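You operate a simulated robot arm through the tools that you are given. There is no shell and no other tool. Be economical: measure what you need, move in short steps, check, and stop when the job is done.

Carry out the task below with a simulated robot arm. There is one attempt and no reset: what you move stays moved.

JOB
File both waiting job cards under their days and switch those to FULL.

Only the result counts: the job must be done as asked and must still hold three seconds after the hand-in. Knocking over, shifting, dropping, spilling or breaking anything else fails it.

ROBOT AND FRAMES
A 7-joint arm with a two-finger parallel gripper, fixed in place. Base frame: the origin is at the foot of the arm, x ahead of it, y to its left, z up. Readings come in m, rad, newtons and seconds.
With the tool pointing down near the work surface it reaches from about 0.24 to 0.68 m from the base axis. Its first joint turns from -1.152 to 1.152 rad. Payload 2.4 kg.
The tool frame sits at the grasp point between the pads (the TCP): z along the fingers, y along the line on which they close. The tips reach 0.03 m beyond it. Largest opening 0.094 m; finger width 0.028, thickness 0.01; the body of the gripper, 0.05 by 0.096 m, starts 0.055 m behind the TCP.
Orientation is that of the tool frame in the base frame, as [roll, pitch, yaw] about the fixed x, y, z axes, in that order (R = Rz(yaw) Ry(pitch) Rx(roll)). With the fingers straight down and closing along the base's y, the tool's x points along the base's -x, its y along +y and its z along -z.

CONTROLS
- The arm moves only by the tool servo_tool. Its argument "commands" is a list of rows, each a list of 7 numbers: the opening, from 0 (shut) to 1 (fully open), then the shift along the tool's x, y, z in m, then the turn, a rotation vector about the tool's x, y, z in rad. In form: [[fingers, tx, ty, tz, wx, wy, wz], ...]. A call has 1 to 12 rows; each row is the pose to reach, as a shift and turn from the pose commanded when the call began, along the tool's axes at that moment. A row lasts 0.2 s, in which the tool goes at most 0.05 m and 0.15 rad; a call with a longer step from one row to the next is refused whole, and so is a gripper value outside its range. A pose out of reach is approached as far as the arm can. The call stops where the force on the tool passes 40 N (or 10 N more than at its start, if that is more) or the arm is blocked; 0.2 s more then pass. Each finger travels about 0.153 m/s and halts on what it meets, pressing with about 38 N; the grip force reading is that of the motor and also rises with nothing between the fingers. The clock runs only during rows and for 0.2 s after the last one: add rows that repeat a pose to give the fingers time. The reply holds the time, the measured pose of the TCP, the force on the tool along the base axes, the opening and the grip force, in the units named above and with some noise, with the torque about the TCP (base axes, N m) and any sound that the robot's microphone picked up.
- Cameras (640 x 400 px; columns grow to the right, rows downward): "scene" is fixed at [0.0398, 0.4837, 1.4424]; the picture's right is [-0.63, -0.78, 0.00], its down [-0.44, 0.36, -0.82] and it looks along [0.64, -0.52, -0.57] (base axes); focal length 366 px, centre (320, 200). "wrist" rides on the gripper at [0.076, 0.014, -0.103] in the tool frame; the picture's right is [-0.18, 0.98, 0.00], its down [-0.75, -0.14, -0.64] and it looks along [-0.63, -0.12, 0.77] (tool axes); focal length 243 px, centre (320, 200). There is no depth. A picture from a camera that has moved, and an enlarged one, comes with that camera's place and axes in the base frame and with its lens. The place of the scene camera against the robot may be out by one fixed shift of up to 0.012 m in any direction.
- capture(camera): a new picture of that camera. No time passes.
- zoom(camera, box): a new picture of the part [left, top, right, bottom] of that camera's present view, enlarged. No time passes.
- job_done(): hands the job in; it is judged then, once.

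Go step by step. Nothing tells you positions but the pictures and the camera data: compare them with the known pose of the tool, close in by small moves and look again before you grip or let go. The budget is 120 turns and 64 pictures, counting those below and the enlarged ones. Unless the task says otherwise, let go and move clear before handing in, and close with one line.

The tools are called after ">>>" by a JSON object that holds its "method" and its "body". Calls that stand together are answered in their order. servo_tool: Moves the arm, as the interface text tells. Its arguments: {"type":"object","properties":{"commands":{"type":"array","items":{"type":"array","items":{"type":"number"}}}},"required":["commands"]} The other tools are called the same way: capture (camera) takes a picture; zoom (camera, box) takes an enlarged picture of a part of a camera's view; job_done () hands the job in.

At the start:

```text
clock: 0.0
tcp_pos: [0.3994, 0.1756, 1.1887]
orientation: [3.141, 0.0, 3.14]
force: [0.3, -0.3, -0.9]
ft_torque: [-0.02, -0.01, 0.02]
gripper_width: 0.0939
gripper_force: 0.1
```

scene: 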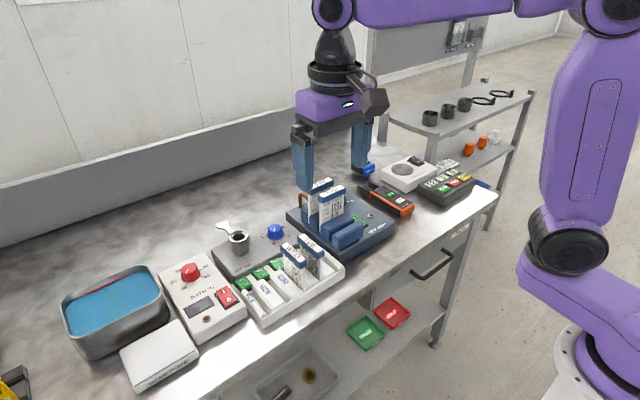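
wrist: 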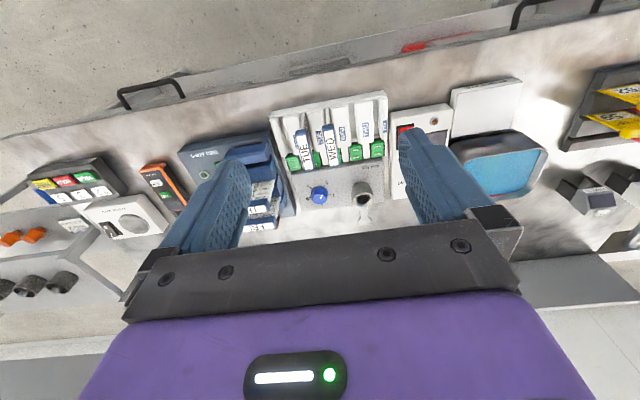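

I see a bench with a card rack and a white tray with day slots and green switches. Let me look closer.

>>> {"method": "zoom", "body": {"camera": "scene", "box": [200, 170, 360, 330]}}

>>> {"method": "zoom", "body": {"camera": "wrist", "box": [170, 80, 410, 240]}}

>>> {"method": "zoom", "body": {"camera": "scene", "box": [280, 160, 420, 270]}}

```text
2.50 times, centred on (280, 250) of scene
camera zoom: at [0.0398, 0.4837, 1.4424], right [-0.63, -0.78, 0.0], down [-0.44, 0.36, -0.82], along [0.64, -0.52, -0.57], focal length 916 px, centre (420, 75)
```

zoom: 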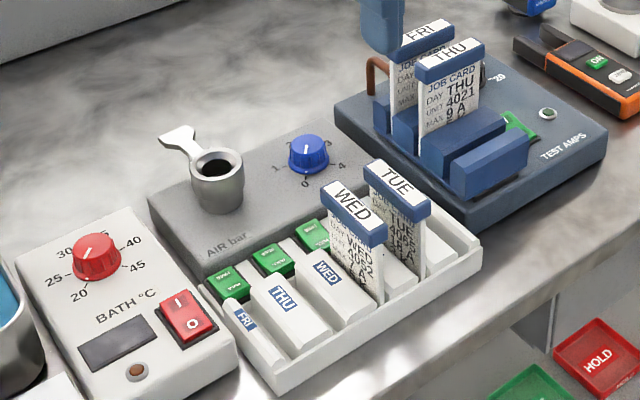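

```text
2.50 times, centred on (290, 160) of wrist
camera zoom: at [0.3236, 0.1897, 1.2912], right [0.18, 0.98, 0.0], down [0.75, -0.14, 0.64], along [0.63, -0.12, -0.77], focal length 606 px, centre (395, 300)
```

zoom: 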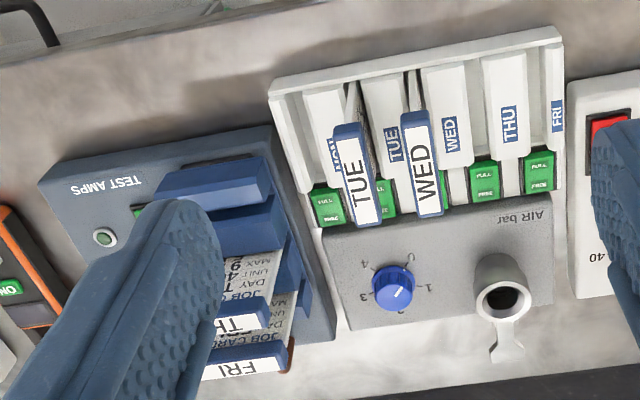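

```text
3.64 times, centred on (350, 215) of scene
camera zoom: at [0.0398, 0.4837, 1.4424], right [-0.63, -0.78, 0.0], down [-0.44, 0.36, -0.82], along [0.64, -0.52, -0.57], focal length 1332 px, centre (211, 146)
```

zoom: 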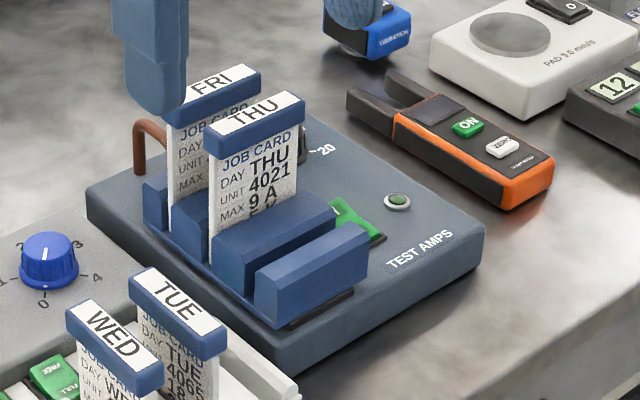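

The waiting cards are THU and FRI in the blue stand. TUE and WED are already filed in the white tray. I'll lower the tool about 0.13 m for a closer wrist view, staying well above the card tops at z≈0.93.

>>> {"method": "servo_tool", "body": {"commands": [[1, 0, 0, 0.04, 0, 0, 0], [1, 0, 0, 0.08, 0, 0, 0], [1, 0, 0, 0.12, 0, 0, 0], [1, 0, 0, 0.13, 0, 0, 0], [1, 0, 0, 0.13, 0, 0, 0]]}}

>>> {"method": "capture", "body": {"camera": "wrist"}}

>>> {"method": "zoom", "body": {"camera": "wrist", "box": [240, 60, 440, 185]}}

>>> {"method": "zoom", "body": {"camera": "scene", "box": [235, 230, 347, 300]}}

```text
clock: 1.2
tcp_pos: [0.3993, 0.1755, 1.0585]
orientation: [-3.141, 0.0, 3.141]
force: [-0.7, -0.4, 0.0]
ft_torque: [-0.02, 0.0, 0.01]
gripper_width: 0.0942
gripper_force: 0.3
```

```text
58 pictures are left
camera wrist: at [0.3236, 0.1902, 1.1608], right [0.18, 0.98, 0.0], down [0.75, -0.14, 0.64], along [0.63, -0.12, -0.77], focal length 243 px, centre (320, 200)
```

wrist: 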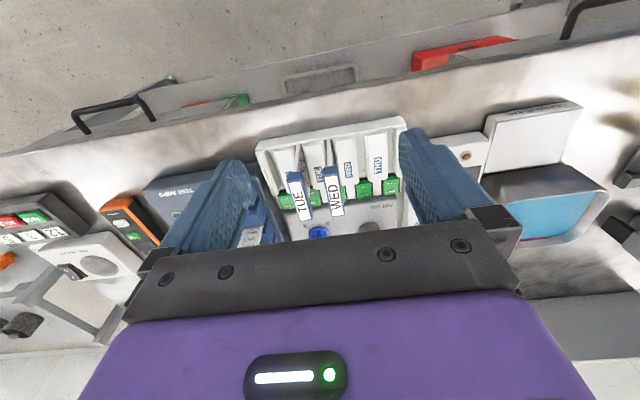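

```text
3.20 times, centred on (340, 122) of wrist
camera zoom: at [0.3236, 0.1902, 1.1608], right [0.18, 0.98, 0.0], down [0.75, -0.14, 0.64], along [0.63, -0.12, -0.77], focal length 776 px, centre (256, 448)
```

zoom: 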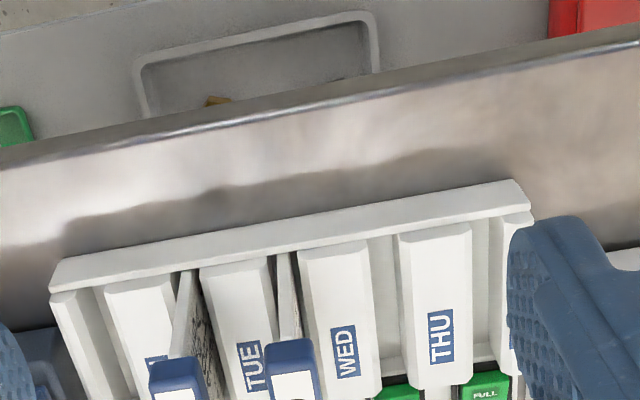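

```text
5.71 times, centred on (291, 265) of scene
camera zoom: at [0.0398, 0.4837, 1.4424], right [-0.63, -0.78, 0.0], down [-0.44, 0.36, -0.82], along [0.64, -0.52, -0.57], focal length 2093 px, centre (486, -171)
```

zoom: 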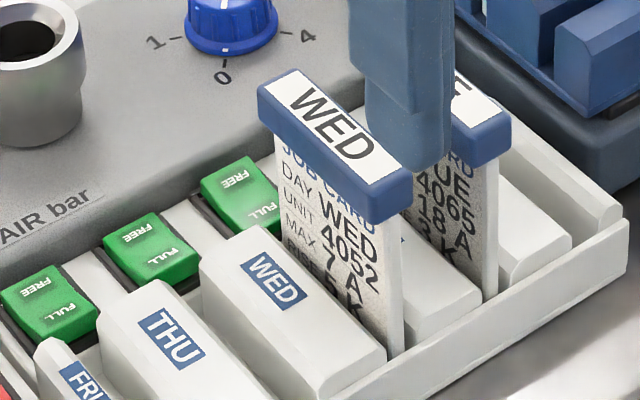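

The tray's slots each lie on the -y side of the matching day tab, and each has a FREE/FULL rocker behind it. Next I'll shift toward the blue stand to measure the waiting cards.

>>> {"method": "servo_tool", "body": {"commands": [[1, 0, -0.045, 0, 0, 0, 0], [1, 0, -0.09, 0, 0, 0, 0], [1, 0, -0.13, 0, 0, 0, 0], [1, 0, -0.13, 0, 0, 0, 0]]}}

>>> {"method": "capture", "body": {"camera": "wrist"}}

>>> {"method": "zoom", "body": {"camera": "scene", "box": [285, 170, 397, 240]}}

>>> {"method": "zoom", "body": {"camera": "wrist", "box": [230, 100, 430, 225]}}

```text
clock: 2.2
tcp_pos: [0.3995, 0.0457, 1.0565]
orientation: [-3.141, 0.0, -3.142]
force: [-0.6, -0.7, -0.3]
ft_torque: [0.0, 0.01, -0.01]
gripper_width: 0.0939
gripper_force: 0.0
```

```text
55 pictures are left
camera wrist: at [0.3232, 0.0597, 1.1606], right [0.18, 0.98, 0.0], down [0.75, -0.14, 0.64], along [0.63, -0.12, -0.77], focal length 243 px, centre (320, 200)
```

wrist: 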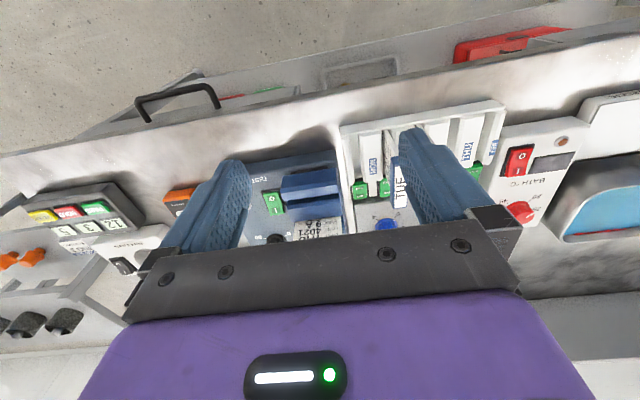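

```text
5.71 times, centred on (341, 205) of scene
camera zoom: at [0.0398, 0.4836, 1.4424], right [-0.63, -0.78, 0.0], down [-0.44, 0.36, -0.82], along [0.64, -0.52, -0.57], focal length 2093 px, centre (200, 171)
```

zoom: 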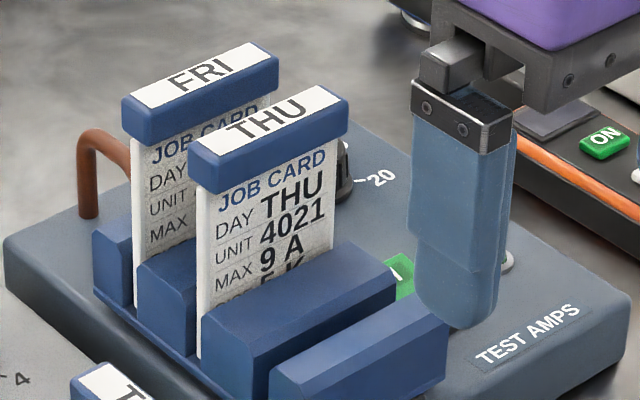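

```text
3.20 times, centred on (330, 162) of wrist
camera zoom: at [0.3232, 0.0597, 1.1606], right [0.18, 0.98, 0.0], down [0.75, -0.14, 0.64], along [0.63, -0.12, -0.77], focal length 776 px, centre (288, 320)
```

zoom: 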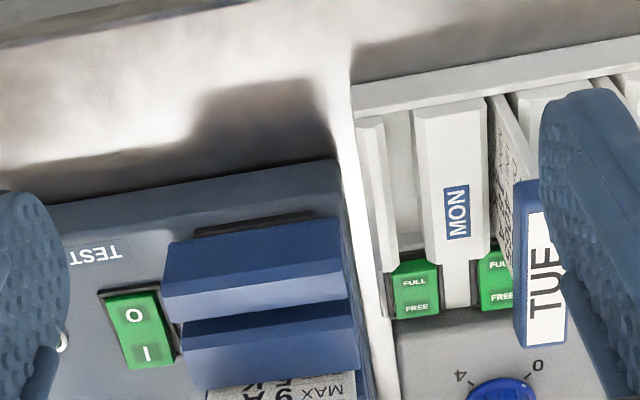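

The waiting cards stand with their plane across x, with capped tops near z≈0.94, so I need the fingers to close along x. I'll turn the tool +90° about the base z and move so the wrist camera sees those cards edge-on.

>>> {"method": "servo_tool", "body": {"commands": [[1, -0.019, -0.013, 0.001, 0, 0, -0.1428], [1, -0.038, -0.026, 0.003, 0, 0, -0.2856], [1, -0.057, -0.04, 0.004, 0, 0, -0.4284], [1, -0.076, -0.053, 0.005, 0, 0, -0.5712], [1, -0.095, -0.066, 0.007, 0, 0, -0.714], [1, -0.115, -0.079, 0.008, 0, 0, -0.8568], [1, -0.134, -0.092, 0.01, 0, 0, -0.9996], [1, -0.153, -0.105, 0.011, 0, 0, -1.1424], [1, -0.172, -0.119, 0.012, 0, 0, -1.2852], [1, -0.191, -0.132, 0.014, 0, 0, -1.428], [1, -0.21, -0.145, 0.015, 0, 0, -1.5708], [1, -0.21, -0.145, 0.015, 0, 0, -1.5708]]}}

>>> {"method": "capture", "body": {"camera": "wrist"}}

```text
clock: 4.8
tcp_pos: [0.6095, -0.0999, 1.0442]
orientation: [3.14, 0.0, -1.569]
force: [-0.4, 0.6, 0.5]
ft_torque: [0.01, 0.0, 0.0]
gripper_width: 0.0941
gripper_force: 0.1
```

```text
52 pictures are left
camera wrist: at [0.5956, -0.1762, 1.1459], right [-0.98, 0.18, 0.0], down [0.14, 0.75, 0.64], along [0.12, 0.63, -0.77], focal length 243 px, centre (320, 200)
```

wrist: 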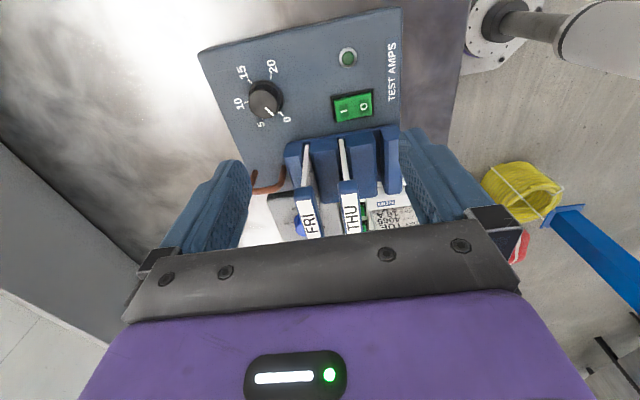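

>>> {"method": "zoom", "body": {"camera": "wrist", "box": [240, 110, 440, 235]}}

>>> {"method": "zoom", "body": {"camera": "scene", "box": [285, 160, 397, 230]}}

```text
3.20 times, centred on (340, 172) of wrist
camera zoom: at [0.5956, -0.1762, 1.1459], right [-0.98, 0.18, 0.0], down [0.14, 0.75, 0.64], along [0.12, 0.63, -0.77], focal length 776 px, centre (256, 288)
```

zoom: 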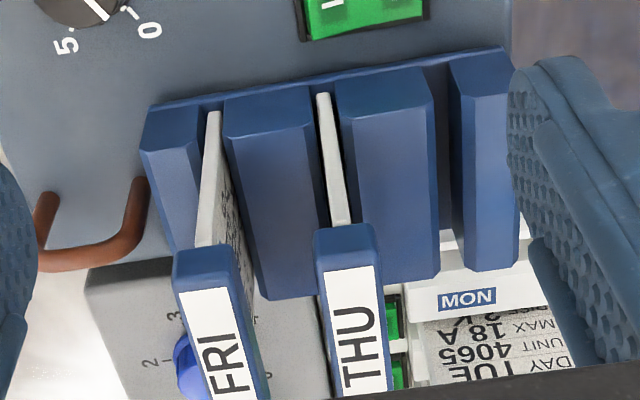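

```text
5.71 times, centred on (341, 195) of scene
camera zoom: at [0.0398, 0.4837, 1.4424], right [-0.63, -0.78, 0.0], down [-0.44, 0.36, -0.82], along [0.64, -0.52, -0.57], focal length 2093 px, centre (200, 229)
```

zoom: 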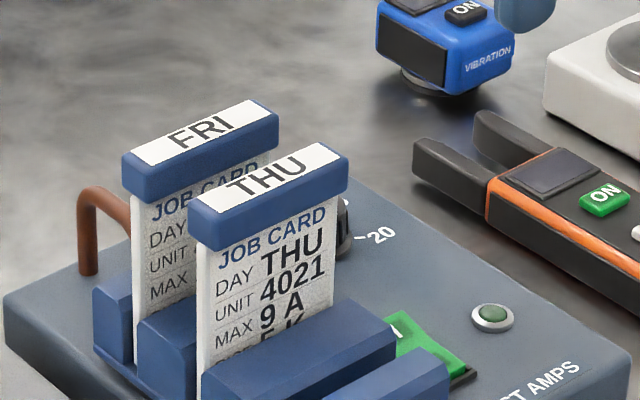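

The headers look well aligned with the base y axis, with THU at x≈0.595 and FRI at x≈0.637. I'll take a second wrist view from lower and farther back to pin down their height and y.

>>> {"method": "servo_tool", "body": {"commands": [[1, 0.02, 0, 0.022, 0, 0, 0], [1, 0.04, 0, 0.044, 0, 0, 0], [1, 0.04, 0, 0.044, 0, 0, 0]]}}

>>> {"method": "zoom", "body": {"camera": "wrist", "box": [240, 110, 440, 235]}}

```text
clock: 5.6
tcp_pos: [0.6089, -0.1409, 0.999]
orientation: [-3.141, 0.0, -1.572]
force: [-0.2, -0.7, 0.7]
ft_torque: [-0.04, -0.01, 0.02]
gripper_width: 0.0941
gripper_force: 0.0
```

```text
3.20 times, centred on (340, 172) of wrist
camera zoom: at [0.5951, -0.2166, 1.101], right [-0.98, 0.18, 0.0], down [0.14, 0.75, 0.64], along [0.12, 0.63, -0.77], focal length 776 px, centre (256, 288)
```

zoom: 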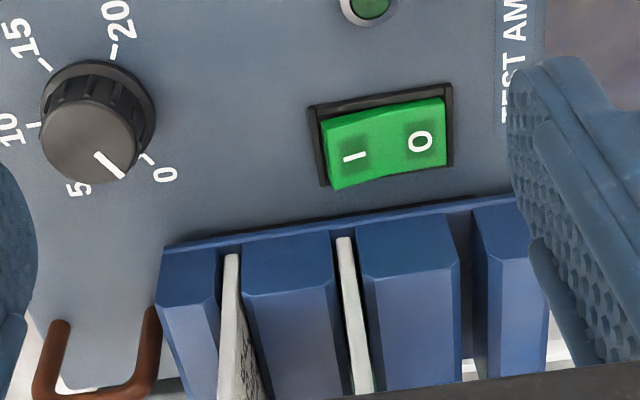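

The headers are hidden from here, so I'll go up and toward +y for a view that shows whole headers with a good baseline.

>>> {"method": "servo_tool", "body": {"commands": [[1, 0, 0, -0.05, 0, 0, 0], [1, 0, 0, -0.1, 0, 0, 0], [1, -0.05, 0, -0.1, 0, 0, 0], [1, -0.1, 0, -0.1, 0, 0, 0], [1, -0.1, 0, -0.1, 0, 0, 0]]}}

>>> {"method": "zoom", "body": {"camera": "wrist", "box": [240, 60, 440, 185]}}

>>> {"method": "capture", "body": {"camera": "wrist"}}

```text
clock: 6.8
tcp_pos: [0.61, -0.04, 1.0991]
orientation: [-3.142, -0.001, -1.571]
force: [-0.7, 0.1, -0.2]
ft_torque: [0.03, -0.05, 0.03]
gripper_width: 0.0941
gripper_force: 0.1
```

```text
3.20 times, centred on (340, 122) of wrist
camera zoom: at [0.5958, -0.1163, 1.2011], right [-0.98, 0.18, 0.0], down [0.14, 0.75, 0.64], along [0.12, 0.63, -0.77], focal length 776 px, centre (256, 448)
```

zoom: 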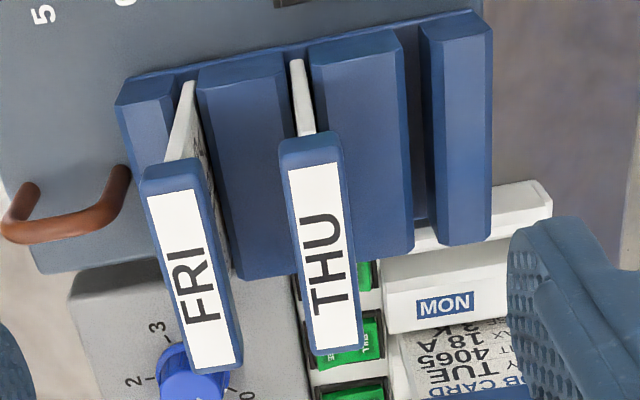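

```text
47 pictures are left
camera wrist: at [0.5958, -0.1163, 1.2011], right [-0.98, 0.18, 0.0], down [0.14, 0.75, 0.64], along [0.12, 0.63, -0.77], focal length 243 px, centre (320, 200)
```

wrist: 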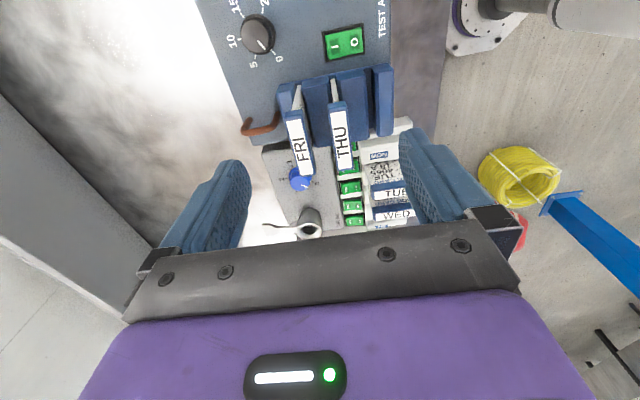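

THU's header is centred at about (0.596, 0.003) and FRI's at (0.640, 0.003), both with their top at z≈0.967. I'll line up above THU with a narrowed opening, and check before descending.

>>> {"method": "servo_tool", "body": {"commands": [[0.7, -0.03, 0.01, 0, 0, 0, 0], [0.38, -0.0425, 0.0145, 0, 0, 0, 0], [0.38, -0.0425, 0.0145, 0.05, 0, 0, 0], [0.38, -0.0425, 0.0145, 0.08, 0, 0, 0], [0.38, -0.0425, 0.0145, 0.08, 0, 0, 0]]}}

>>> {"method": "zoom", "body": {"camera": "scene", "box": [285, 145, 397, 215]}}

>>> {"method": "capture", "body": {"camera": "wrist"}}

```text
clock: 8.0
tcp_pos: [0.5953, 0.0018, 1.0187]
orientation: [3.141, 0.0, -1.571]
force: [-0.3, 0.3, -0.9]
ft_torque: [0.01, 0.02, -0.02]
gripper_width: 0.0358
gripper_force: 0.1
```

```text
5.71 times, centred on (341, 180) of scene
camera zoom: at [0.0398, 0.4837, 1.4424], right [-0.63, -0.78, 0.0], down [-0.44, 0.36, -0.82], along [0.64, -0.52, -0.57], focal length 2093 px, centre (200, 314)
```

zoom: 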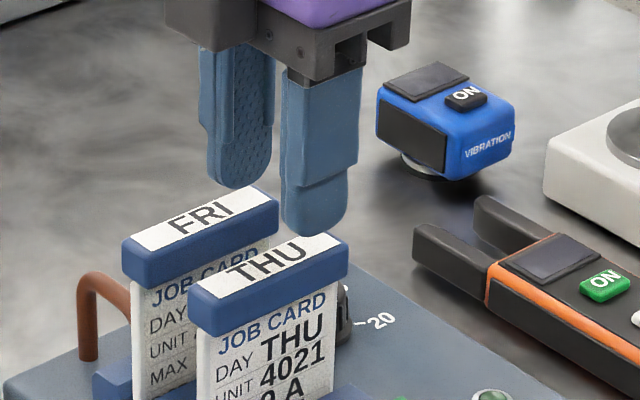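

```text
45 pictures are left
camera wrist: at [0.5811, -0.074, 1.1221], right [-0.98, 0.18, 0.0], down [0.14, 0.75, 0.64], along [0.12, 0.63, -0.77], focal length 243 px, centre (320, 200)
```

wrist: 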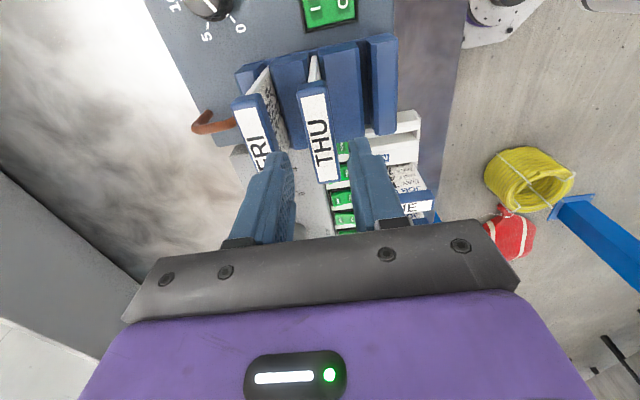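

The fingers straddle the THU header evenly and clear FRI. I'll descend slowly to grip height.

>>> {"method": "servo_tool", "body": {"commands": [[0.38, 0, 0, 0.02, 0, 0, 0], [0.38, 0, 0, 0.035, 0, 0, 0], [0.38, 0, 0, 0.05, 0, 0, 0], [0.38, 0, 0, 0.061, 0, 0, 0], [0.38, 0, 0, 0.061, 0, 0, 0]]}}

>>> {"method": "zoom", "body": {"camera": "scene", "box": [285, 160, 397, 230]}}

>>> {"method": "zoom", "body": {"camera": "wrist", "box": [220, 60, 420, 185]}}

```text
clock: 9.2
tcp_pos: [0.5951, 0.0033, 0.9588]
orientation: [3.141, 0.002, -1.57]
force: [-0.3, 0.0, -0.9]
ft_torque: [0.03, -0.03, 0.03]
gripper_width: 0.0358
gripper_force: 0.0
```

```text
5.71 times, centred on (341, 195) of scene
camera zoom: at [0.0398, 0.4837, 1.4424], right [-0.63, -0.78, 0.0], down [-0.44, 0.36, -0.82], along [0.64, -0.52, -0.57], focal length 2093 px, centre (200, 229)
```

zoom: 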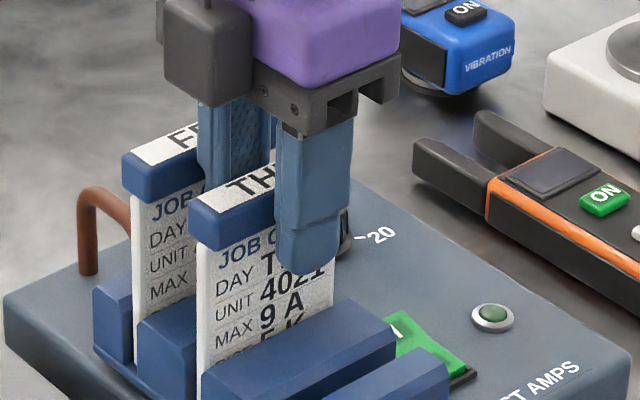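

```text
3.20 times, centred on (320, 122) of wrist
camera zoom: at [0.5812, -0.0731, 1.0611], right [-0.98, 0.18, 0.0], down [0.14, 0.75, 0.64], along [0.12, 0.63, -0.77], focal length 776 px, centre (320, 448)
```

zoom: 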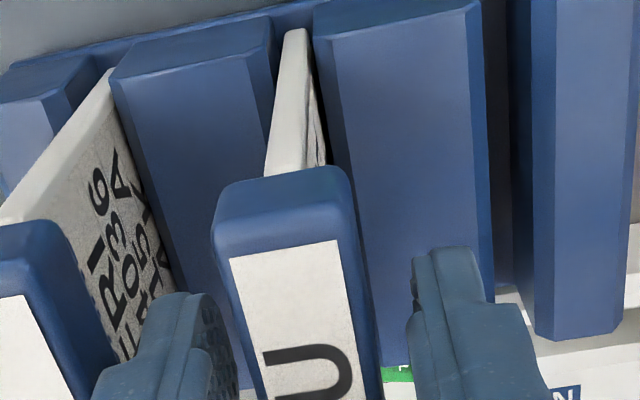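

The fingers are on both sides of the THU header with clearance. Closing now.

>>> {"method": "servo_tool", "body": {"commands": [[0.28, 0, 0, 0, 0, 0, 0], [0.1, 0, 0, 0, 0, 0, 0], [0.1, 0, 0, 0, 0, 0, 0]]}}

```text
clock: 10.0
tcp_pos: [0.5964, 0.0025, 0.9596]
orientation: [3.141, 0.0, -1.571]
force: [0.4, 0.6, -0.6]
ft_torque: [0.02, -0.01, 0.02]
gripper_width: 0.0231
gripper_force: 38.3
```

It's gripped, with a 23 mm header between the fingers. I'll lift it straight up.

>>> {"method": "servo_tool", "body": {"commands": [[0.1, 0, 0, -0.01, 0, 0, 0], [0.1, 0, 0, -0.03, 0, 0, 0], [0.1, 0, 0, -0.06, 0, 0, 0], [0.1, 0, 0, -0.1, 0, 0, 0], [0.1, 0, 0, -0.14, 0, 0, 0], [0.1, 0, 0, -0.16, 0, 0, 0], [0.1, 0, 0, -0.16, 0, 0, 0]]}}

>>> {"method": "capture", "body": {"camera": "scene"}}

>>> {"method": "capture", "body": {"camera": "wrist"}}

```text
clock: 11.6
tcp_pos: [0.5955, 0.0041, 1.1193]
orientation: [-3.141, 0.001, -1.57]
force: [0.5, -0.1, -0.3]
ft_torque: [-0.01, -0.01, 0.04]
gripper_width: 0.0233
gripper_force: 37.9
```

```text
42 pictures are left
```

scene: 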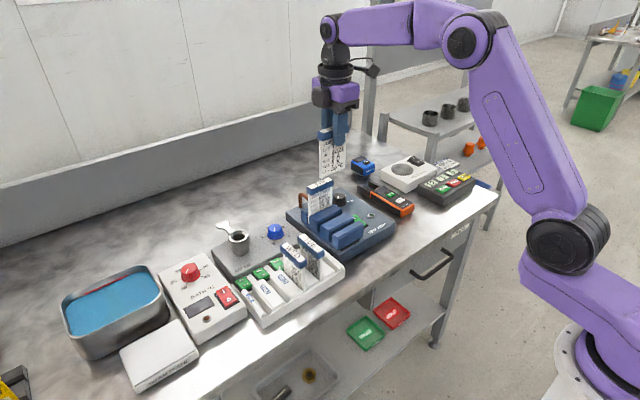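

```text
41 pictures are left
camera wrist: at [0.5812, -0.0729, 1.2216], right [-0.98, 0.18, 0.0], down [0.14, 0.75, 0.64], along [0.12, 0.63, -0.77], focal length 243 px, centre (320, 200)
```

wrist: 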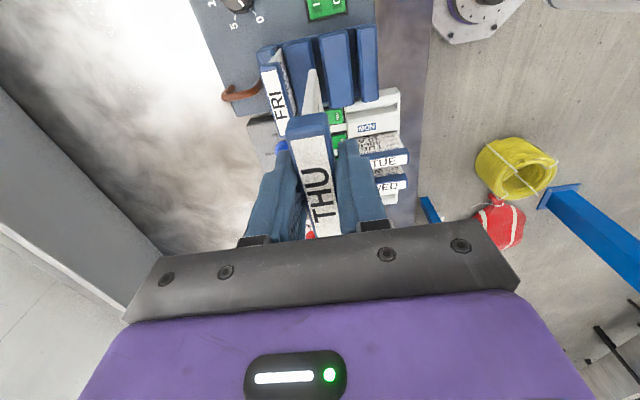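

THU is held cleanly. I'll rotate it back −90° and carry it to the robot side of the tray, above all card tops, to look at the slots.

>>> {"method": "servo_tool", "body": {"commands": [[0.1, -0.013, 0.02, 0, 0, 0, 0.1428], [0.1, -0.027, 0.04, 0, 0, 0, 0.2856], [0.1, -0.04, 0.059, 0, 0, 0, 0.4284], [0.1, -0.053, 0.078, 0, 0, 0, 0.5712], [0.1, -0.066, 0.098, 0, 0, 0, 0.714], [0.1, -0.08, 0.118, 0, 0, 0, 0.8568], [0.1, -0.093, 0.137, 0, 0, 0, 0.9996], [0.1, -0.106, 0.157, 0, 0, 0, 1.1424], [0.1, -0.12, 0.176, 0, 0, 0, 1.2852], [0.1, -0.133, 0.196, 0, 0, 0, 1.428], [0.1, -0.146, 0.2155, 0, 0, 0, 1.5708], [0.1, -0.146, 0.2155, 0, 0, 0, 1.5708]]}}

>>> {"method": "capture", "body": {"camera": "wrist"}}

```text
clock: 14.2
tcp_pos: [0.3793, 0.1488, 1.1193]
orientation: [3.141, 0.001, 3.14]
force: [0.1, -0.3, -0.4]
ft_torque: [0.0, 0.01, 0.02]
gripper_width: 0.0233
gripper_force: 37.8
```

```text
40 pictures are left
camera wrist: at [0.3038, 0.1635, 1.221], right [0.19, 0.98, 0.0], down [0.75, -0.14, 0.64], along [0.63, -0.12, -0.77], focal length 243 px, centre (320, 200)
```

wrist: 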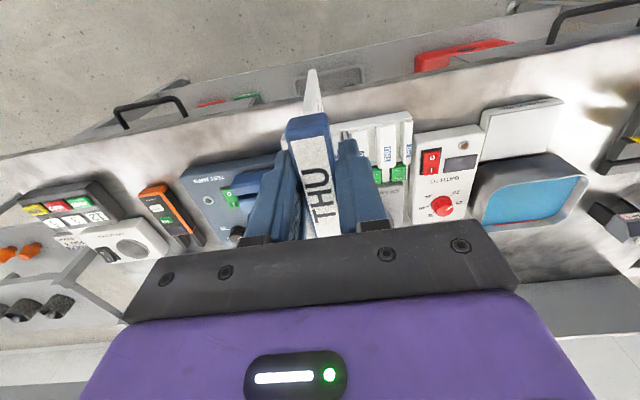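

The slots show to the right of the held card. I'll zoom here, then again from a shifted position, for triangulation.

>>> {"method": "zoom", "body": {"camera": "wrist", "box": [300, 90, 460, 190]}}

>>> {"method": "servo_tool", "body": {"commands": [[0.1, 0, 0.05, 0, 0, 0, 0], [0.1, 0, 0.1, 0, 0, 0, 0], [0.1, 0, 0.15, 0, 0, 0, 0], [0.1, 0, 0.17, 0, 0, 0, 0], [0.1, 0, 0.17, 0, 0, 0, 0]]}}

>>> {"method": "zoom", "body": {"camera": "wrist", "box": [170, 90, 330, 190]}}

```text
4.00 times, centred on (380, 140) of wrist
camera zoom: at [0.3038, 0.1635, 1.221], right [0.19, 0.98, 0.0], down [0.75, -0.14, 0.64], along [0.63, -0.12, -0.77], focal length 970 px, centre (80, 440)
```

zoom: 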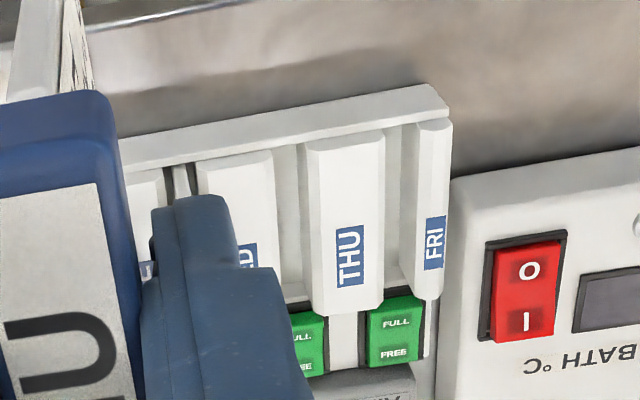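

```text
clock: 15.4
tcp_pos: [0.381, 0.3196, 1.1179]
orientation: [-3.14, -0.001, 3.14]
force: [1.2, 0.2, -0.8]
ft_torque: [-0.03, 0.03, -0.01]
gripper_width: 0.0237
gripper_force: 38.1
```

```text
4.00 times, centred on (250, 140) of wrist
camera zoom: at [0.3043, 0.3342, 1.2212], right [0.18, 0.98, 0.0], down [0.75, -0.14, 0.64], along [0.63, -0.12, -0.77], focal length 970 px, centre (600, 440)
```

zoom: 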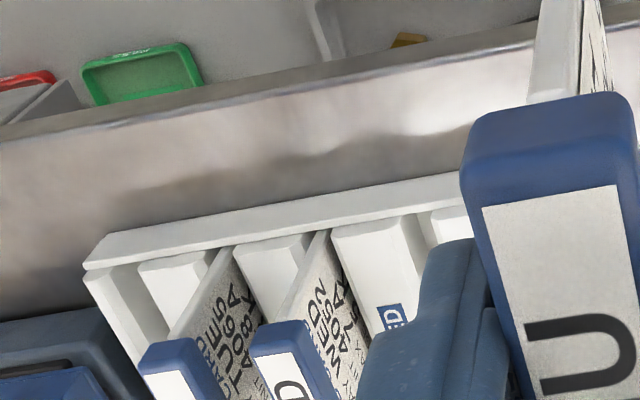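

The slot pitch is about 0.046 m. The THU slot is near y≈0.219 with its floor around z≈0.815, and the filed headers have their near ends at x≈0.484. I'll move the card above the THU slot, still clear of the WED card, and look.

>>> {"method": "servo_tool", "body": {"commands": [[0.1, -0.035, -0.025, 0, 0, 0, 0], [0.1, -0.07, -0.05, 0, 0, 0, 0], [0.1, -0.105, -0.075, 0, 0, 0, 0], [0.1, -0.1405, -0.1003, 0, 0, 0, 0], [0.1, -0.1405, -0.1003, 0.03, 0, 0, 0], [0.1, -0.1405, -0.1003, 0.055, 0, 0, 0], [0.1, -0.1405, -0.1003, 0.055, 0, 0, 0]]}}

>>> {"method": "capture", "body": {"camera": "wrist"}}

>>> {"method": "zoom", "body": {"camera": "scene", "box": [205, 180, 365, 280]}}

```text
clock: 17.0
tcp_pos: [0.5206, 0.2201, 1.0632]
orientation: [-3.141, 0.0, -3.141]
force: [0.1, -0.8, -0.2]
ft_torque: [0.02, -0.03, 0.0]
gripper_width: 0.0231
gripper_force: 37.8
```

```text
37 pictures are left
camera wrist: at [0.4446, 0.2333, 1.1656], right [0.18, 0.98, 0.0], down [0.75, -0.14, 0.64], along [0.63, -0.12, -0.77], focal length 243 px, centre (320, 200)
```

wrist: 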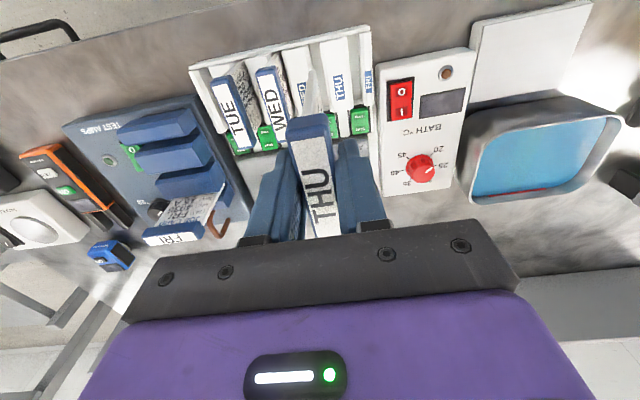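

```text
4.00 times, centred on (285, 230) of scene
camera zoom: at [0.0398, 0.4837, 1.4424], right [-0.63, -0.78, 0.0], down [-0.44, 0.36, -0.82], along [0.64, -0.52, -0.57], focal length 1465 px, centre (460, 80)
```

zoom: 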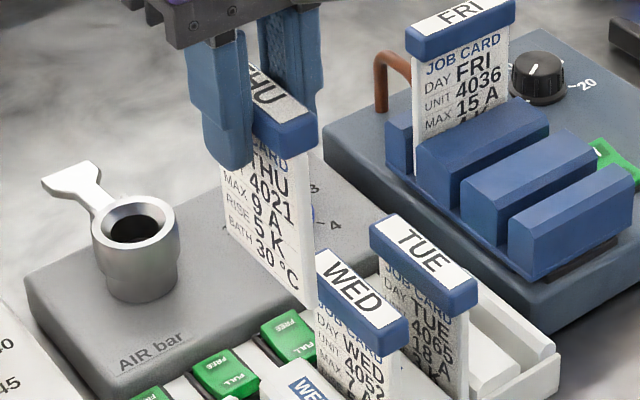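

>>> {"method": "zoom", "body": {"camera": "wrist", "box": [180, 20, 400, 157]}}

```text
2.91 times, centred on (290, 88) of wrist
camera zoom: at [0.4446, 0.2333, 1.1656], right [0.18, 0.98, 0.0], down [0.75, -0.14, 0.64], along [0.63, -0.12, -0.77], focal length 706 px, centre (407, 524)
```

zoom: 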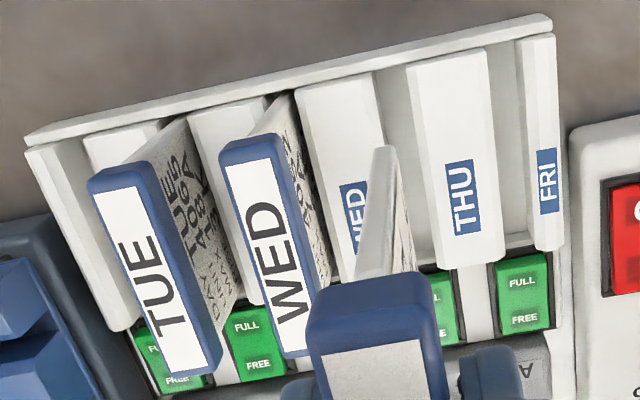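

The card's lower end lines up with the THU slot, both at y≈0.219 and x≈0.487. I'll lower until its bottom is just above the tabs and check.

>>> {"method": "servo_tool", "body": {"commands": [[0.1, 0, -0.001, 0.02, 0, 0, 0], [0.1, 0, -0.001, 0.04, 0, 0, 0], [0.1, 0, -0.001, 0.06, 0, 0, 0], [0.1, 0, -0.001, 0.08, 0, 0, 0], [0.1, 0, -0.001, 0.088, 0, 0, 0], [0.1, 0, -0.001, 0.088, 0, 0, 0]]}}

>>> {"method": "zoom", "body": {"camera": "wrist", "box": [200, 20, 420, 157]}}

>>> {"method": "zoom", "body": {"camera": "scene", "box": [205, 200, 365, 300]}}

```text
clock: 18.4
tcp_pos: [0.5198, 0.2172, 0.9754]
orientation: [-3.141, -0.001, -3.142]
force: [0.1, -0.2, -0.9]
ft_torque: [0.01, 0.01, 0.0]
gripper_width: 0.0234
gripper_force: 38.1
```

```text
2.91 times, centred on (310, 88) of wrist
camera zoom: at [0.444, 0.2318, 1.0786], right [0.18, 0.98, 0.0], down [0.75, -0.14, 0.64], along [0.63, -0.12, -0.77], focal length 706 px, centre (349, 524)
```

zoom: 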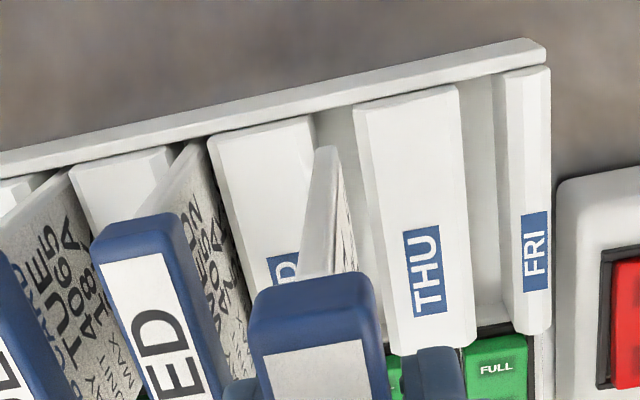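

```text
4.00 times, centred on (285, 250) of scene
camera zoom: at [0.0398, 0.4837, 1.4424], right [-0.63, -0.78, 0.0], down [-0.44, 0.36, -0.82], along [0.64, -0.52, -0.57], focal length 1465 px, centre (460, 0)
```

zoom: 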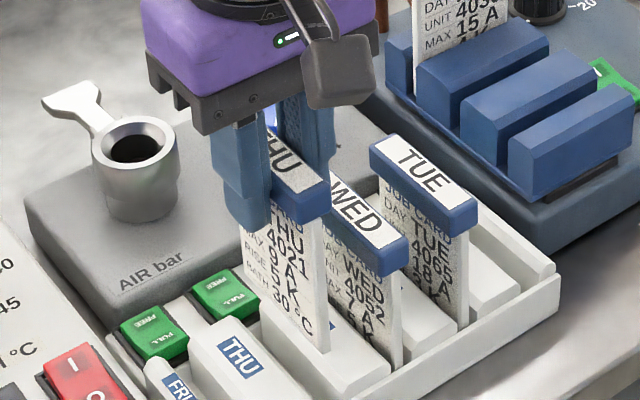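

The card is just above the tabs and about 1.5 mm toward −y of slot centre. I'll correct that and descend into the slot.

>>> {"method": "servo_tool", "body": {"commands": [[0.1, 0, 0.0015, 0.0, 0, 0, 0], [0.1, 0, 0.0015, 0.01, 0, 0, 0], [0.1, 0, 0.0015, 0.018, 0, 0, 0], [0.1, 0, 0.0015, 0.026, 0, 0, 0], [0.1, 0, 0.0015, 0.026, 0, 0, 0]]}}

>>> {"method": "zoom", "body": {"camera": "wrist", "box": [200, 20, 420, 157]}}

>>> {"method": "zoom", "body": {"camera": "scene", "box": [205, 200, 365, 300]}}

```text
clock: 19.6
tcp_pos: [0.5193, 0.2184, 0.9488]
orientation: [3.141, 0.001, -3.141]
force: [0.0, -1.2, 0.0]
ft_torque: [0.03, -0.02, 0.01]
gripper_width: 0.0232
gripper_force: 38.3
```

```text
2.91 times, centred on (310, 88) of wrist
camera zoom: at [0.4439, 0.2333, 1.0518], right [0.18, 0.98, 0.0], down [0.75, -0.14, 0.64], along [0.63, -0.12, -0.77], focal length 706 px, centre (349, 524)
```

zoom: 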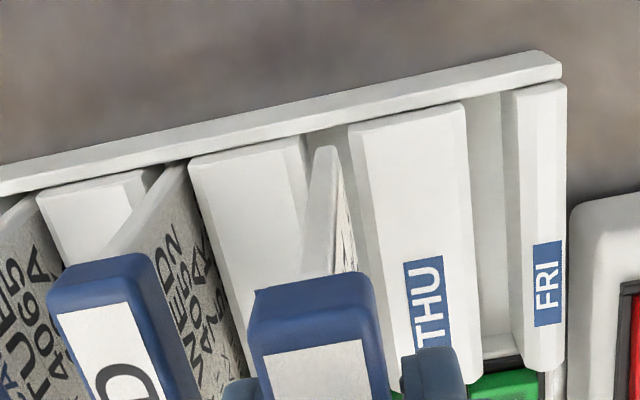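

```text
4.00 times, centred on (285, 250) of scene
camera zoom: at [0.0398, 0.4837, 1.4424], right [-0.63, -0.78, 0.0], down [-0.44, 0.36, -0.82], along [0.64, -0.52, -0.57], focal length 1465 px, centre (460, 0)
```

zoom: 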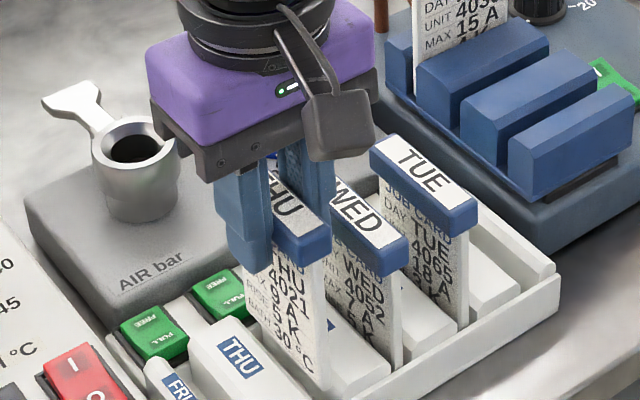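

The card is centred in the slot and entering freely. I'll continue down until it meets the floor.

>>> {"method": "servo_tool", "body": {"commands": [[0.1, 0, 0, 0.006, 0, 0, 0], [0.1, 0, 0, 0.012, 0, 0, 0], [0.1, 0, 0, 0.018, 0, 0, 0], [0.1, 0, 0, 0.018, 0, 0, 0]]}}

>>> {"method": "zoom", "body": {"camera": "scene", "box": [205, 200, 365, 300]}}

```text
clock: 20.6
tcp_pos: [0.5207, 0.2198, 0.9321]
orientation: [-3.141, 0.0, -3.141]
force: [0.1, -0.8, -0.1]
ft_torque: [-0.01, 0.01, -0.04]
gripper_width: 0.0235
gripper_force: 38.0
```

```text
4.00 times, centred on (285, 250) of scene
camera zoom: at [0.0398, 0.4837, 1.4424], right [-0.63, -0.78, 0.0], down [-0.44, 0.36, -0.82], along [0.64, -0.52, -0.57], focal length 1465 px, centre (460, 0)
```

zoom: 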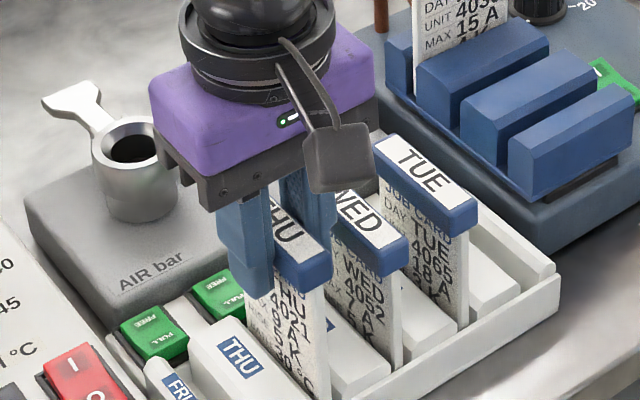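

There's no contact yet. I'll continue in 2–3 mm steps.

>>> {"method": "servo_tool", "body": {"commands": [[0.1, 0, 0, 0.003, 0, 0, 0], [0.1, 0, 0, 0.005, 0, 0, 0], [0.1, 0, 0, 0.005, 0, 0, 0]]}}

```text
clock: 21.4
tcp_pos: [0.5205, 0.2189, 0.927]
orientation: [3.141, -0.001, 3.141]
force: [0.1, -0.1, -0.1]
ft_torque: [0.01, 0.0, -0.01]
gripper_width: 0.0231
gripper_force: 37.6
```

>>> {"method": "servo_tool", "body": {"commands": [[0.1, 0, 0, 0.002, 0, 0, 0], [0.1, 0, 0, 0.003, 0, 0, 0], [0.1, 0, 0, 0.003, 0, 0, 0]]}}

>>> {"method": "zoom", "body": {"camera": "scene", "box": [240, 230, 352, 300]}}

```text
clock: 22.2
tcp_pos: [0.5208, 0.2193, 0.9247]
orientation: [3.141, -0.001, 3.141]
force: [-0.1, 0.3, 0.5]
ft_torque: [-0.03, 0.01, -0.01]
gripper_width: 0.0234
gripper_force: 37.9
```

```text
5.71 times, centred on (296, 265) of scene
camera zoom: at [0.0398, 0.4837, 1.4424], right [-0.63, -0.78, 0.0], down [-0.44, 0.36, -0.82], along [0.64, -0.52, -0.57], focal length 2093 px, centre (457, -171)
```

zoom: 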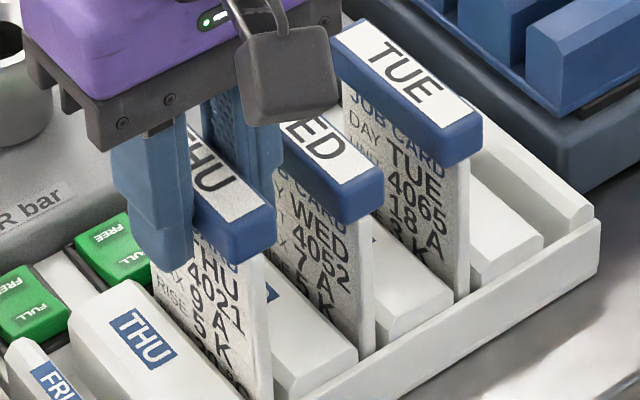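

THU's header still appears a few millimetres higher than its neighbours. I'll continue down.

>>> {"method": "servo_tool", "body": {"commands": [[0.1, 0, 0, 0.002, 0, 0, 0], [0.1, 0, 0, 0.004, 0, 0, 0], [0.1, 0, 0, 0.004, 0, 0, 0]]}}

>>> {"method": "servo_tool", "body": {"commands": [[0.1, 0, 0, 0.001, 0, 0, 0], [0.1, 0, 0, 0.002, 0, 0, 0], [0.1, 0, 0, 0.002, 0, 0, 0]]}}

>>> {"method": "zoom", "body": {"camera": "scene", "box": [240, 230, 352, 300]}}

```text
clock: 23.0
tcp_pos: [0.52, 0.2189, 0.9199]
orientation: [3.141, 0.0, 3.141]
force: [1.1, 0.2, -0.1]
ft_torque: [0.01, 0.02, 0.0]
gripper_width: 0.0235
gripper_force: 37.7
```

```text
clock: 23.8
tcp_pos: [0.5207, 0.2195, 0.9184]
orientation: [-3.141, 0.002, -3.141]
force: [-0.4, -0.1, -0.8]
ft_torque: [-0.02, 0.01, -0.01]
gripper_width: 0.0232
gripper_force: 37.8
```

```text
5.71 times, centred on (296, 265) of scene
camera zoom: at [0.0398, 0.4837, 1.4424], right [-0.63, -0.78, 0.0], down [-0.44, 0.36, -0.82], along [0.64, -0.52, -0.57], focal length 2093 px, centre (457, -171)
```

zoom: 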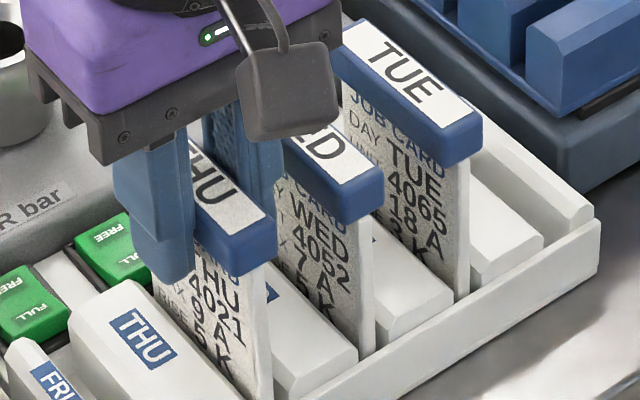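

>>> {"method": "servo_tool", "body": {"commands": [[0.1, 0, 0, 0.001, 0, 0, 0], [0.1, 0, 0, 0.002, 0, 0, 0], [0.1, 0, 0, 0.002, 0, 0, 0]]}}

>>> {"method": "servo_tool", "body": {"commands": [[0.1, 0, 0, 0.001, 0, 0, 0], [0.1, 0, 0, 0.002, 0, 0, 0], [0.1, 0, 0, 0.002, 0, 0, 0]]}}

```text
clock: 24.6
tcp_pos: [0.5211, 0.22, 0.916]
orientation: [3.141, -0.001, 3.141]
force: [0.0, -0.4, -1.2]
ft_torque: [0.04, 0.02, 0.01]
gripper_width: 0.0235
gripper_force: 38.2
```

```text
clock: 25.4
tcp_pos: [0.5201, 0.218, 0.9146]
orientation: [3.141, 0.001, 3.141]
force: [-0.1, 0.1, -0.2]
ft_torque: [0.0, -0.02, 0.0]
gripper_width: 0.0233
gripper_force: 38.1
```

Still free, and the fingertips clear the tabs. A few more fine steps.

>>> {"method": "servo_tool", "body": {"commands": [[0.1, 0, 0, 0.001, 0, 0, 0], [0.1, 0, 0, 0.002, 0, 0, 0], [0.1, 0, 0, 0.002, 0, 0, 0]]}}

>>> {"method": "servo_tool", "body": {"commands": [[0.1, 0, 0, 0.001, 0, 0, 0], [0.1, 0, 0, 0.002, 0, 0, 0], [0.1, 0, 0, 0.002, 0, 0, 0]]}}

>>> {"method": "zoom", "body": {"camera": "scene", "box": [240, 230, 352, 300]}}

```text
clock: 26.2
tcp_pos: [0.52, 0.2199, 0.9116]
orientation: [-3.141, 0.001, 3.141]
force: [-0.6, -0.2, -0.3]
ft_torque: [0.02, 0.01, 0.02]
gripper_width: 0.0233
gripper_force: 37.9
```

```text
clock: 27.0
tcp_pos: [0.5218, 0.2189, 0.9111]
orientation: [3.14, 0.003, 3.141]
force: [-6.3, -0.3, 28.7]
ft_torque: [-0.05, 0.64, -0.03]
gripper_width: 0.0232
gripper_force: 38.3
```

```text
5.71 times, centred on (296, 265) of scene
camera zoom: at [0.0391, 0.4834, 1.4425], right [-0.63, -0.78, 0.0], down [-0.44, 0.36, -0.82], along [0.64, -0.52, -0.57], focal length 2093 px, centre (457, -171)
```

zoom: 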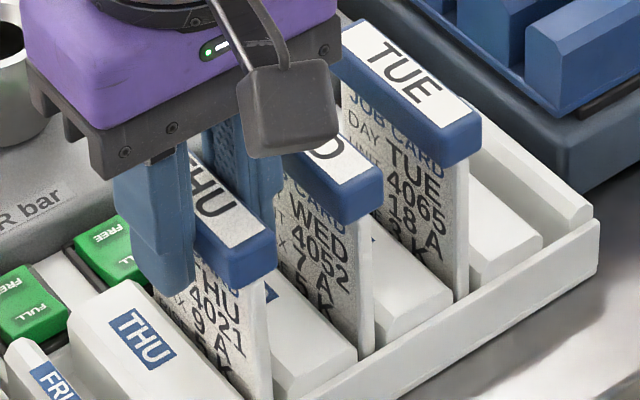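

It's on the floor (28 N), level with the neighbouring cards. I'll ease up 1.5 mm, open slightly and rise clear.

>>> {"method": "servo_tool", "body": {"commands": [[0.1, 0, 0, -0.001, 0, 0, 0], [0.28, 0, 0, -0.0015, 0, 0, 0], [0.34, 0, 0, -0.0015, 0, 0, 0], [0.34, 0, 0, -0.0015, 0, 0, 0]]}}

>>> {"method": "zoom", "body": {"camera": "scene", "box": [240, 230, 352, 300]}}

```text
clock: 28.0
tcp_pos: [0.5194, 0.2176, 0.9119]
orientation: [3.141, -0.001, 3.14]
force: [-0.3, 0.9, -0.8]
ft_torque: [0.03, 0.0, -0.01]
gripper_width: 0.0319
gripper_force: 0.0
```

```text
5.71 times, centred on (296, 265) of scene
camera zoom: at [0.0398, 0.4837, 1.4424], right [-0.63, -0.78, 0.0], down [-0.44, 0.36, -0.82], along [0.64, -0.52, -0.57], focal length 2093 px, centre (457, -171)
```

zoom: 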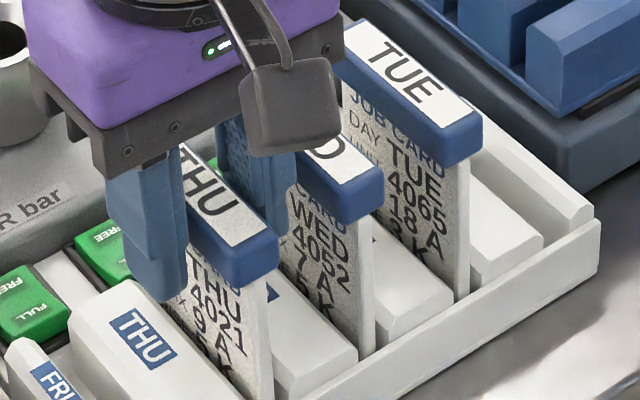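

THU stands on its own. I'll rise clear first.

>>> {"method": "servo_tool", "body": {"commands": [[0.34, 0, 0, -0.02, 0, 0, 0], [0.34, 0, 0, -0.06, 0, 0, 0], [0.34, 0, 0, -0.1, 0, 0, 0], [0.34, 0, 0, -0.14, 0, 0, 0], [0.34, 0, 0, -0.19, 0, 0, 0], [0.34, 0, 0, -0.19, 0, 0, 0]]}}

>>> {"method": "zoom", "body": {"camera": "scene", "box": [205, 200, 365, 300]}}

```text
clock: 29.4
tcp_pos: [0.5197, 0.2178, 1.1018]
orientation: [-3.141, 0.0, 3.141]
force: [-0.2, -0.5, -0.6]
ft_torque: [0.02, 0.03, -0.01]
gripper_width: 0.0321
gripper_force: 0.1
```

```text
4.00 times, centred on (285, 250) of scene
camera zoom: at [0.0398, 0.4837, 1.4424], right [-0.63, -0.78, 0.0], down [-0.44, 0.36, -0.82], along [0.64, -0.52, -0.57], focal length 1465 px, centre (460, 0)
```

zoom: 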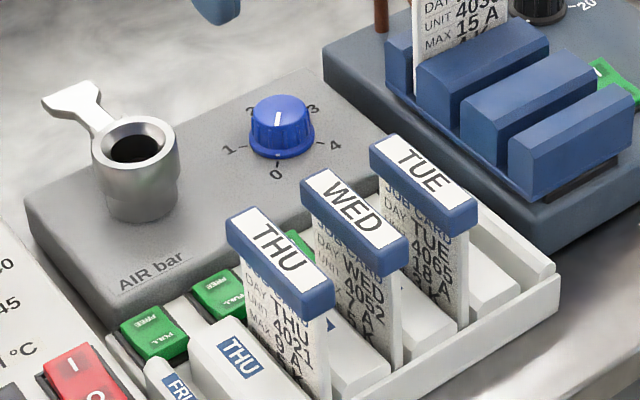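

THU is filed in line with the others. Now I'll turn back and move above FRI.

>>> {"method": "servo_tool", "body": {"commands": [[0.38, -0.011, -0.02, 0, 0, 0, -0.1428], [0.38, -0.022, -0.039, 0, 0, 0, -0.2856], [0.38, -0.033, -0.059, 0, 0, 0, -0.4284], [0.38, -0.044, -0.078, 0, 0, 0, -0.5712], [0.38, -0.055, -0.098, 0, 0, 0, -0.714], [0.38, -0.066, -0.118, 0, 0, 0, -0.8568], [0.38, -0.077, -0.137, 0, 0, 0, -0.9996], [0.38, -0.088, -0.157, 0, 0, 0, -1.1424], [0.38, -0.099, -0.177, 0, 0, 0, -1.2852], [0.38, -0.11, -0.197, 0, 0, 0, -1.428], [0.38, -0.12, -0.216, 0, 0, 0, -1.5708], [0.38, -0.12, -0.216, 0, 0, 0, -1.5708]]}}

>>> {"method": "servo_tool", "body": {"commands": [[0.38, 0, 0, 0.04, 0, 0, 0], [0.38, 0, 0, 0.08, 0, 0, 0], [0.38, 0, 0, 0.08, 0, 0, 0]]}}

>>> {"method": "zoom", "body": {"camera": "wrist", "box": [220, 60, 420, 185]}}

```text
clock: 32.0
tcp_pos: [0.6402, 0.0027, 1.1025]
orientation: [-3.141, 0.0, -1.569]
force: [0.2, 0.0, 0.1]
ft_torque: [-0.04, -0.01, 0.0]
gripper_width: 0.0355
gripper_force: 0.0
```

```text
clock: 32.8
tcp_pos: [0.6402, 0.0029, 1.0221]
orientation: [-3.141, 0.001, -1.571]
force: [0.9, -0.3, -1.9]
ft_torque: [0.01, -0.03, 0.02]
gripper_width: 0.0357
gripper_force: 0.1
```

```text
3.20 times, centred on (320, 122) of wrist
camera zoom: at [0.6255, -0.0727, 1.1241], right [-0.98, 0.18, 0.0], down [0.14, 0.75, 0.64], along [0.12, 0.63, -0.77], focal length 776 px, centre (320, 448)
```

zoom: 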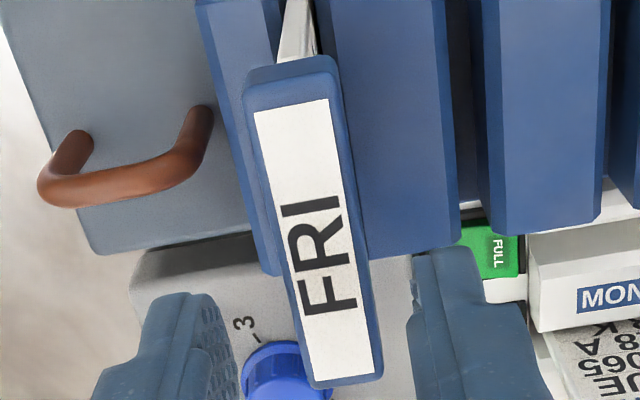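

FRI is centred between the fingers. I'll descend, grip and lift.

>>> {"method": "servo_tool", "body": {"commands": [[0.38, 0, 0, 0.02, 0, 0, 0], [0.38, 0, 0, 0.035, 0, 0, 0], [0.38, 0, 0, 0.05, 0, 0, 0], [0.38, 0, 0, 0.062, 0, 0, 0], [0.38, 0, 0, 0.062, 0, 0, 0], [0.28, 0, 0, 0.062, 0, 0, 0], [0.1, 0, 0, 0.062, 0, 0, 0], [0.1, 0, 0, 0.062, 0, 0, 0]]}}

>>> {"method": "servo_tool", "body": {"commands": [[0.1, 0, 0, -0.01, 0, 0, 0], [0.1, 0, 0, -0.03, 0, 0, 0], [0.1, 0, 0, -0.06, 0, 0, 0], [0.1, 0, 0, -0.1, 0, 0, 0], [0.1, 0, 0, -0.14, 0, 0, 0], [0.1, 0, 0, -0.16, 0, 0, 0], [0.1, 0, 0, -0.16, 0, 0, 0]]}}

>>> {"method": "capture", "body": {"camera": "wrist"}}

```text
clock: 34.6
tcp_pos: [0.6394, 0.0028, 0.9596]
orientation: [3.141, 0.0, -1.573]
force: [-0.5, 0.2, -0.6]
ft_torque: [-0.01, -0.01, 0.04]
gripper_width: 0.0231
gripper_force: 37.5
```

```text
clock: 36.2
tcp_pos: [0.6404, 0.0015, 1.1207]
orientation: [3.14, -0.001, -1.571]
force: [-0.1, 0.5, 0.3]
ft_torque: [-0.02, 0.02, 0.0]
gripper_width: 0.0234
gripper_force: 38.2
```

```text
23 pictures are left
camera wrist: at [0.6264, -0.0739, 1.2223], right [-0.98, 0.18, 0.0], down [0.14, 0.75, 0.64], along [0.12, 0.63, -0.77], focal length 243 px, centre (320, 200)
```

wrist: 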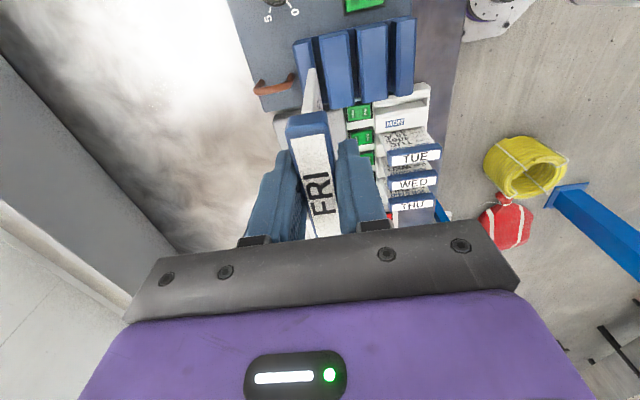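

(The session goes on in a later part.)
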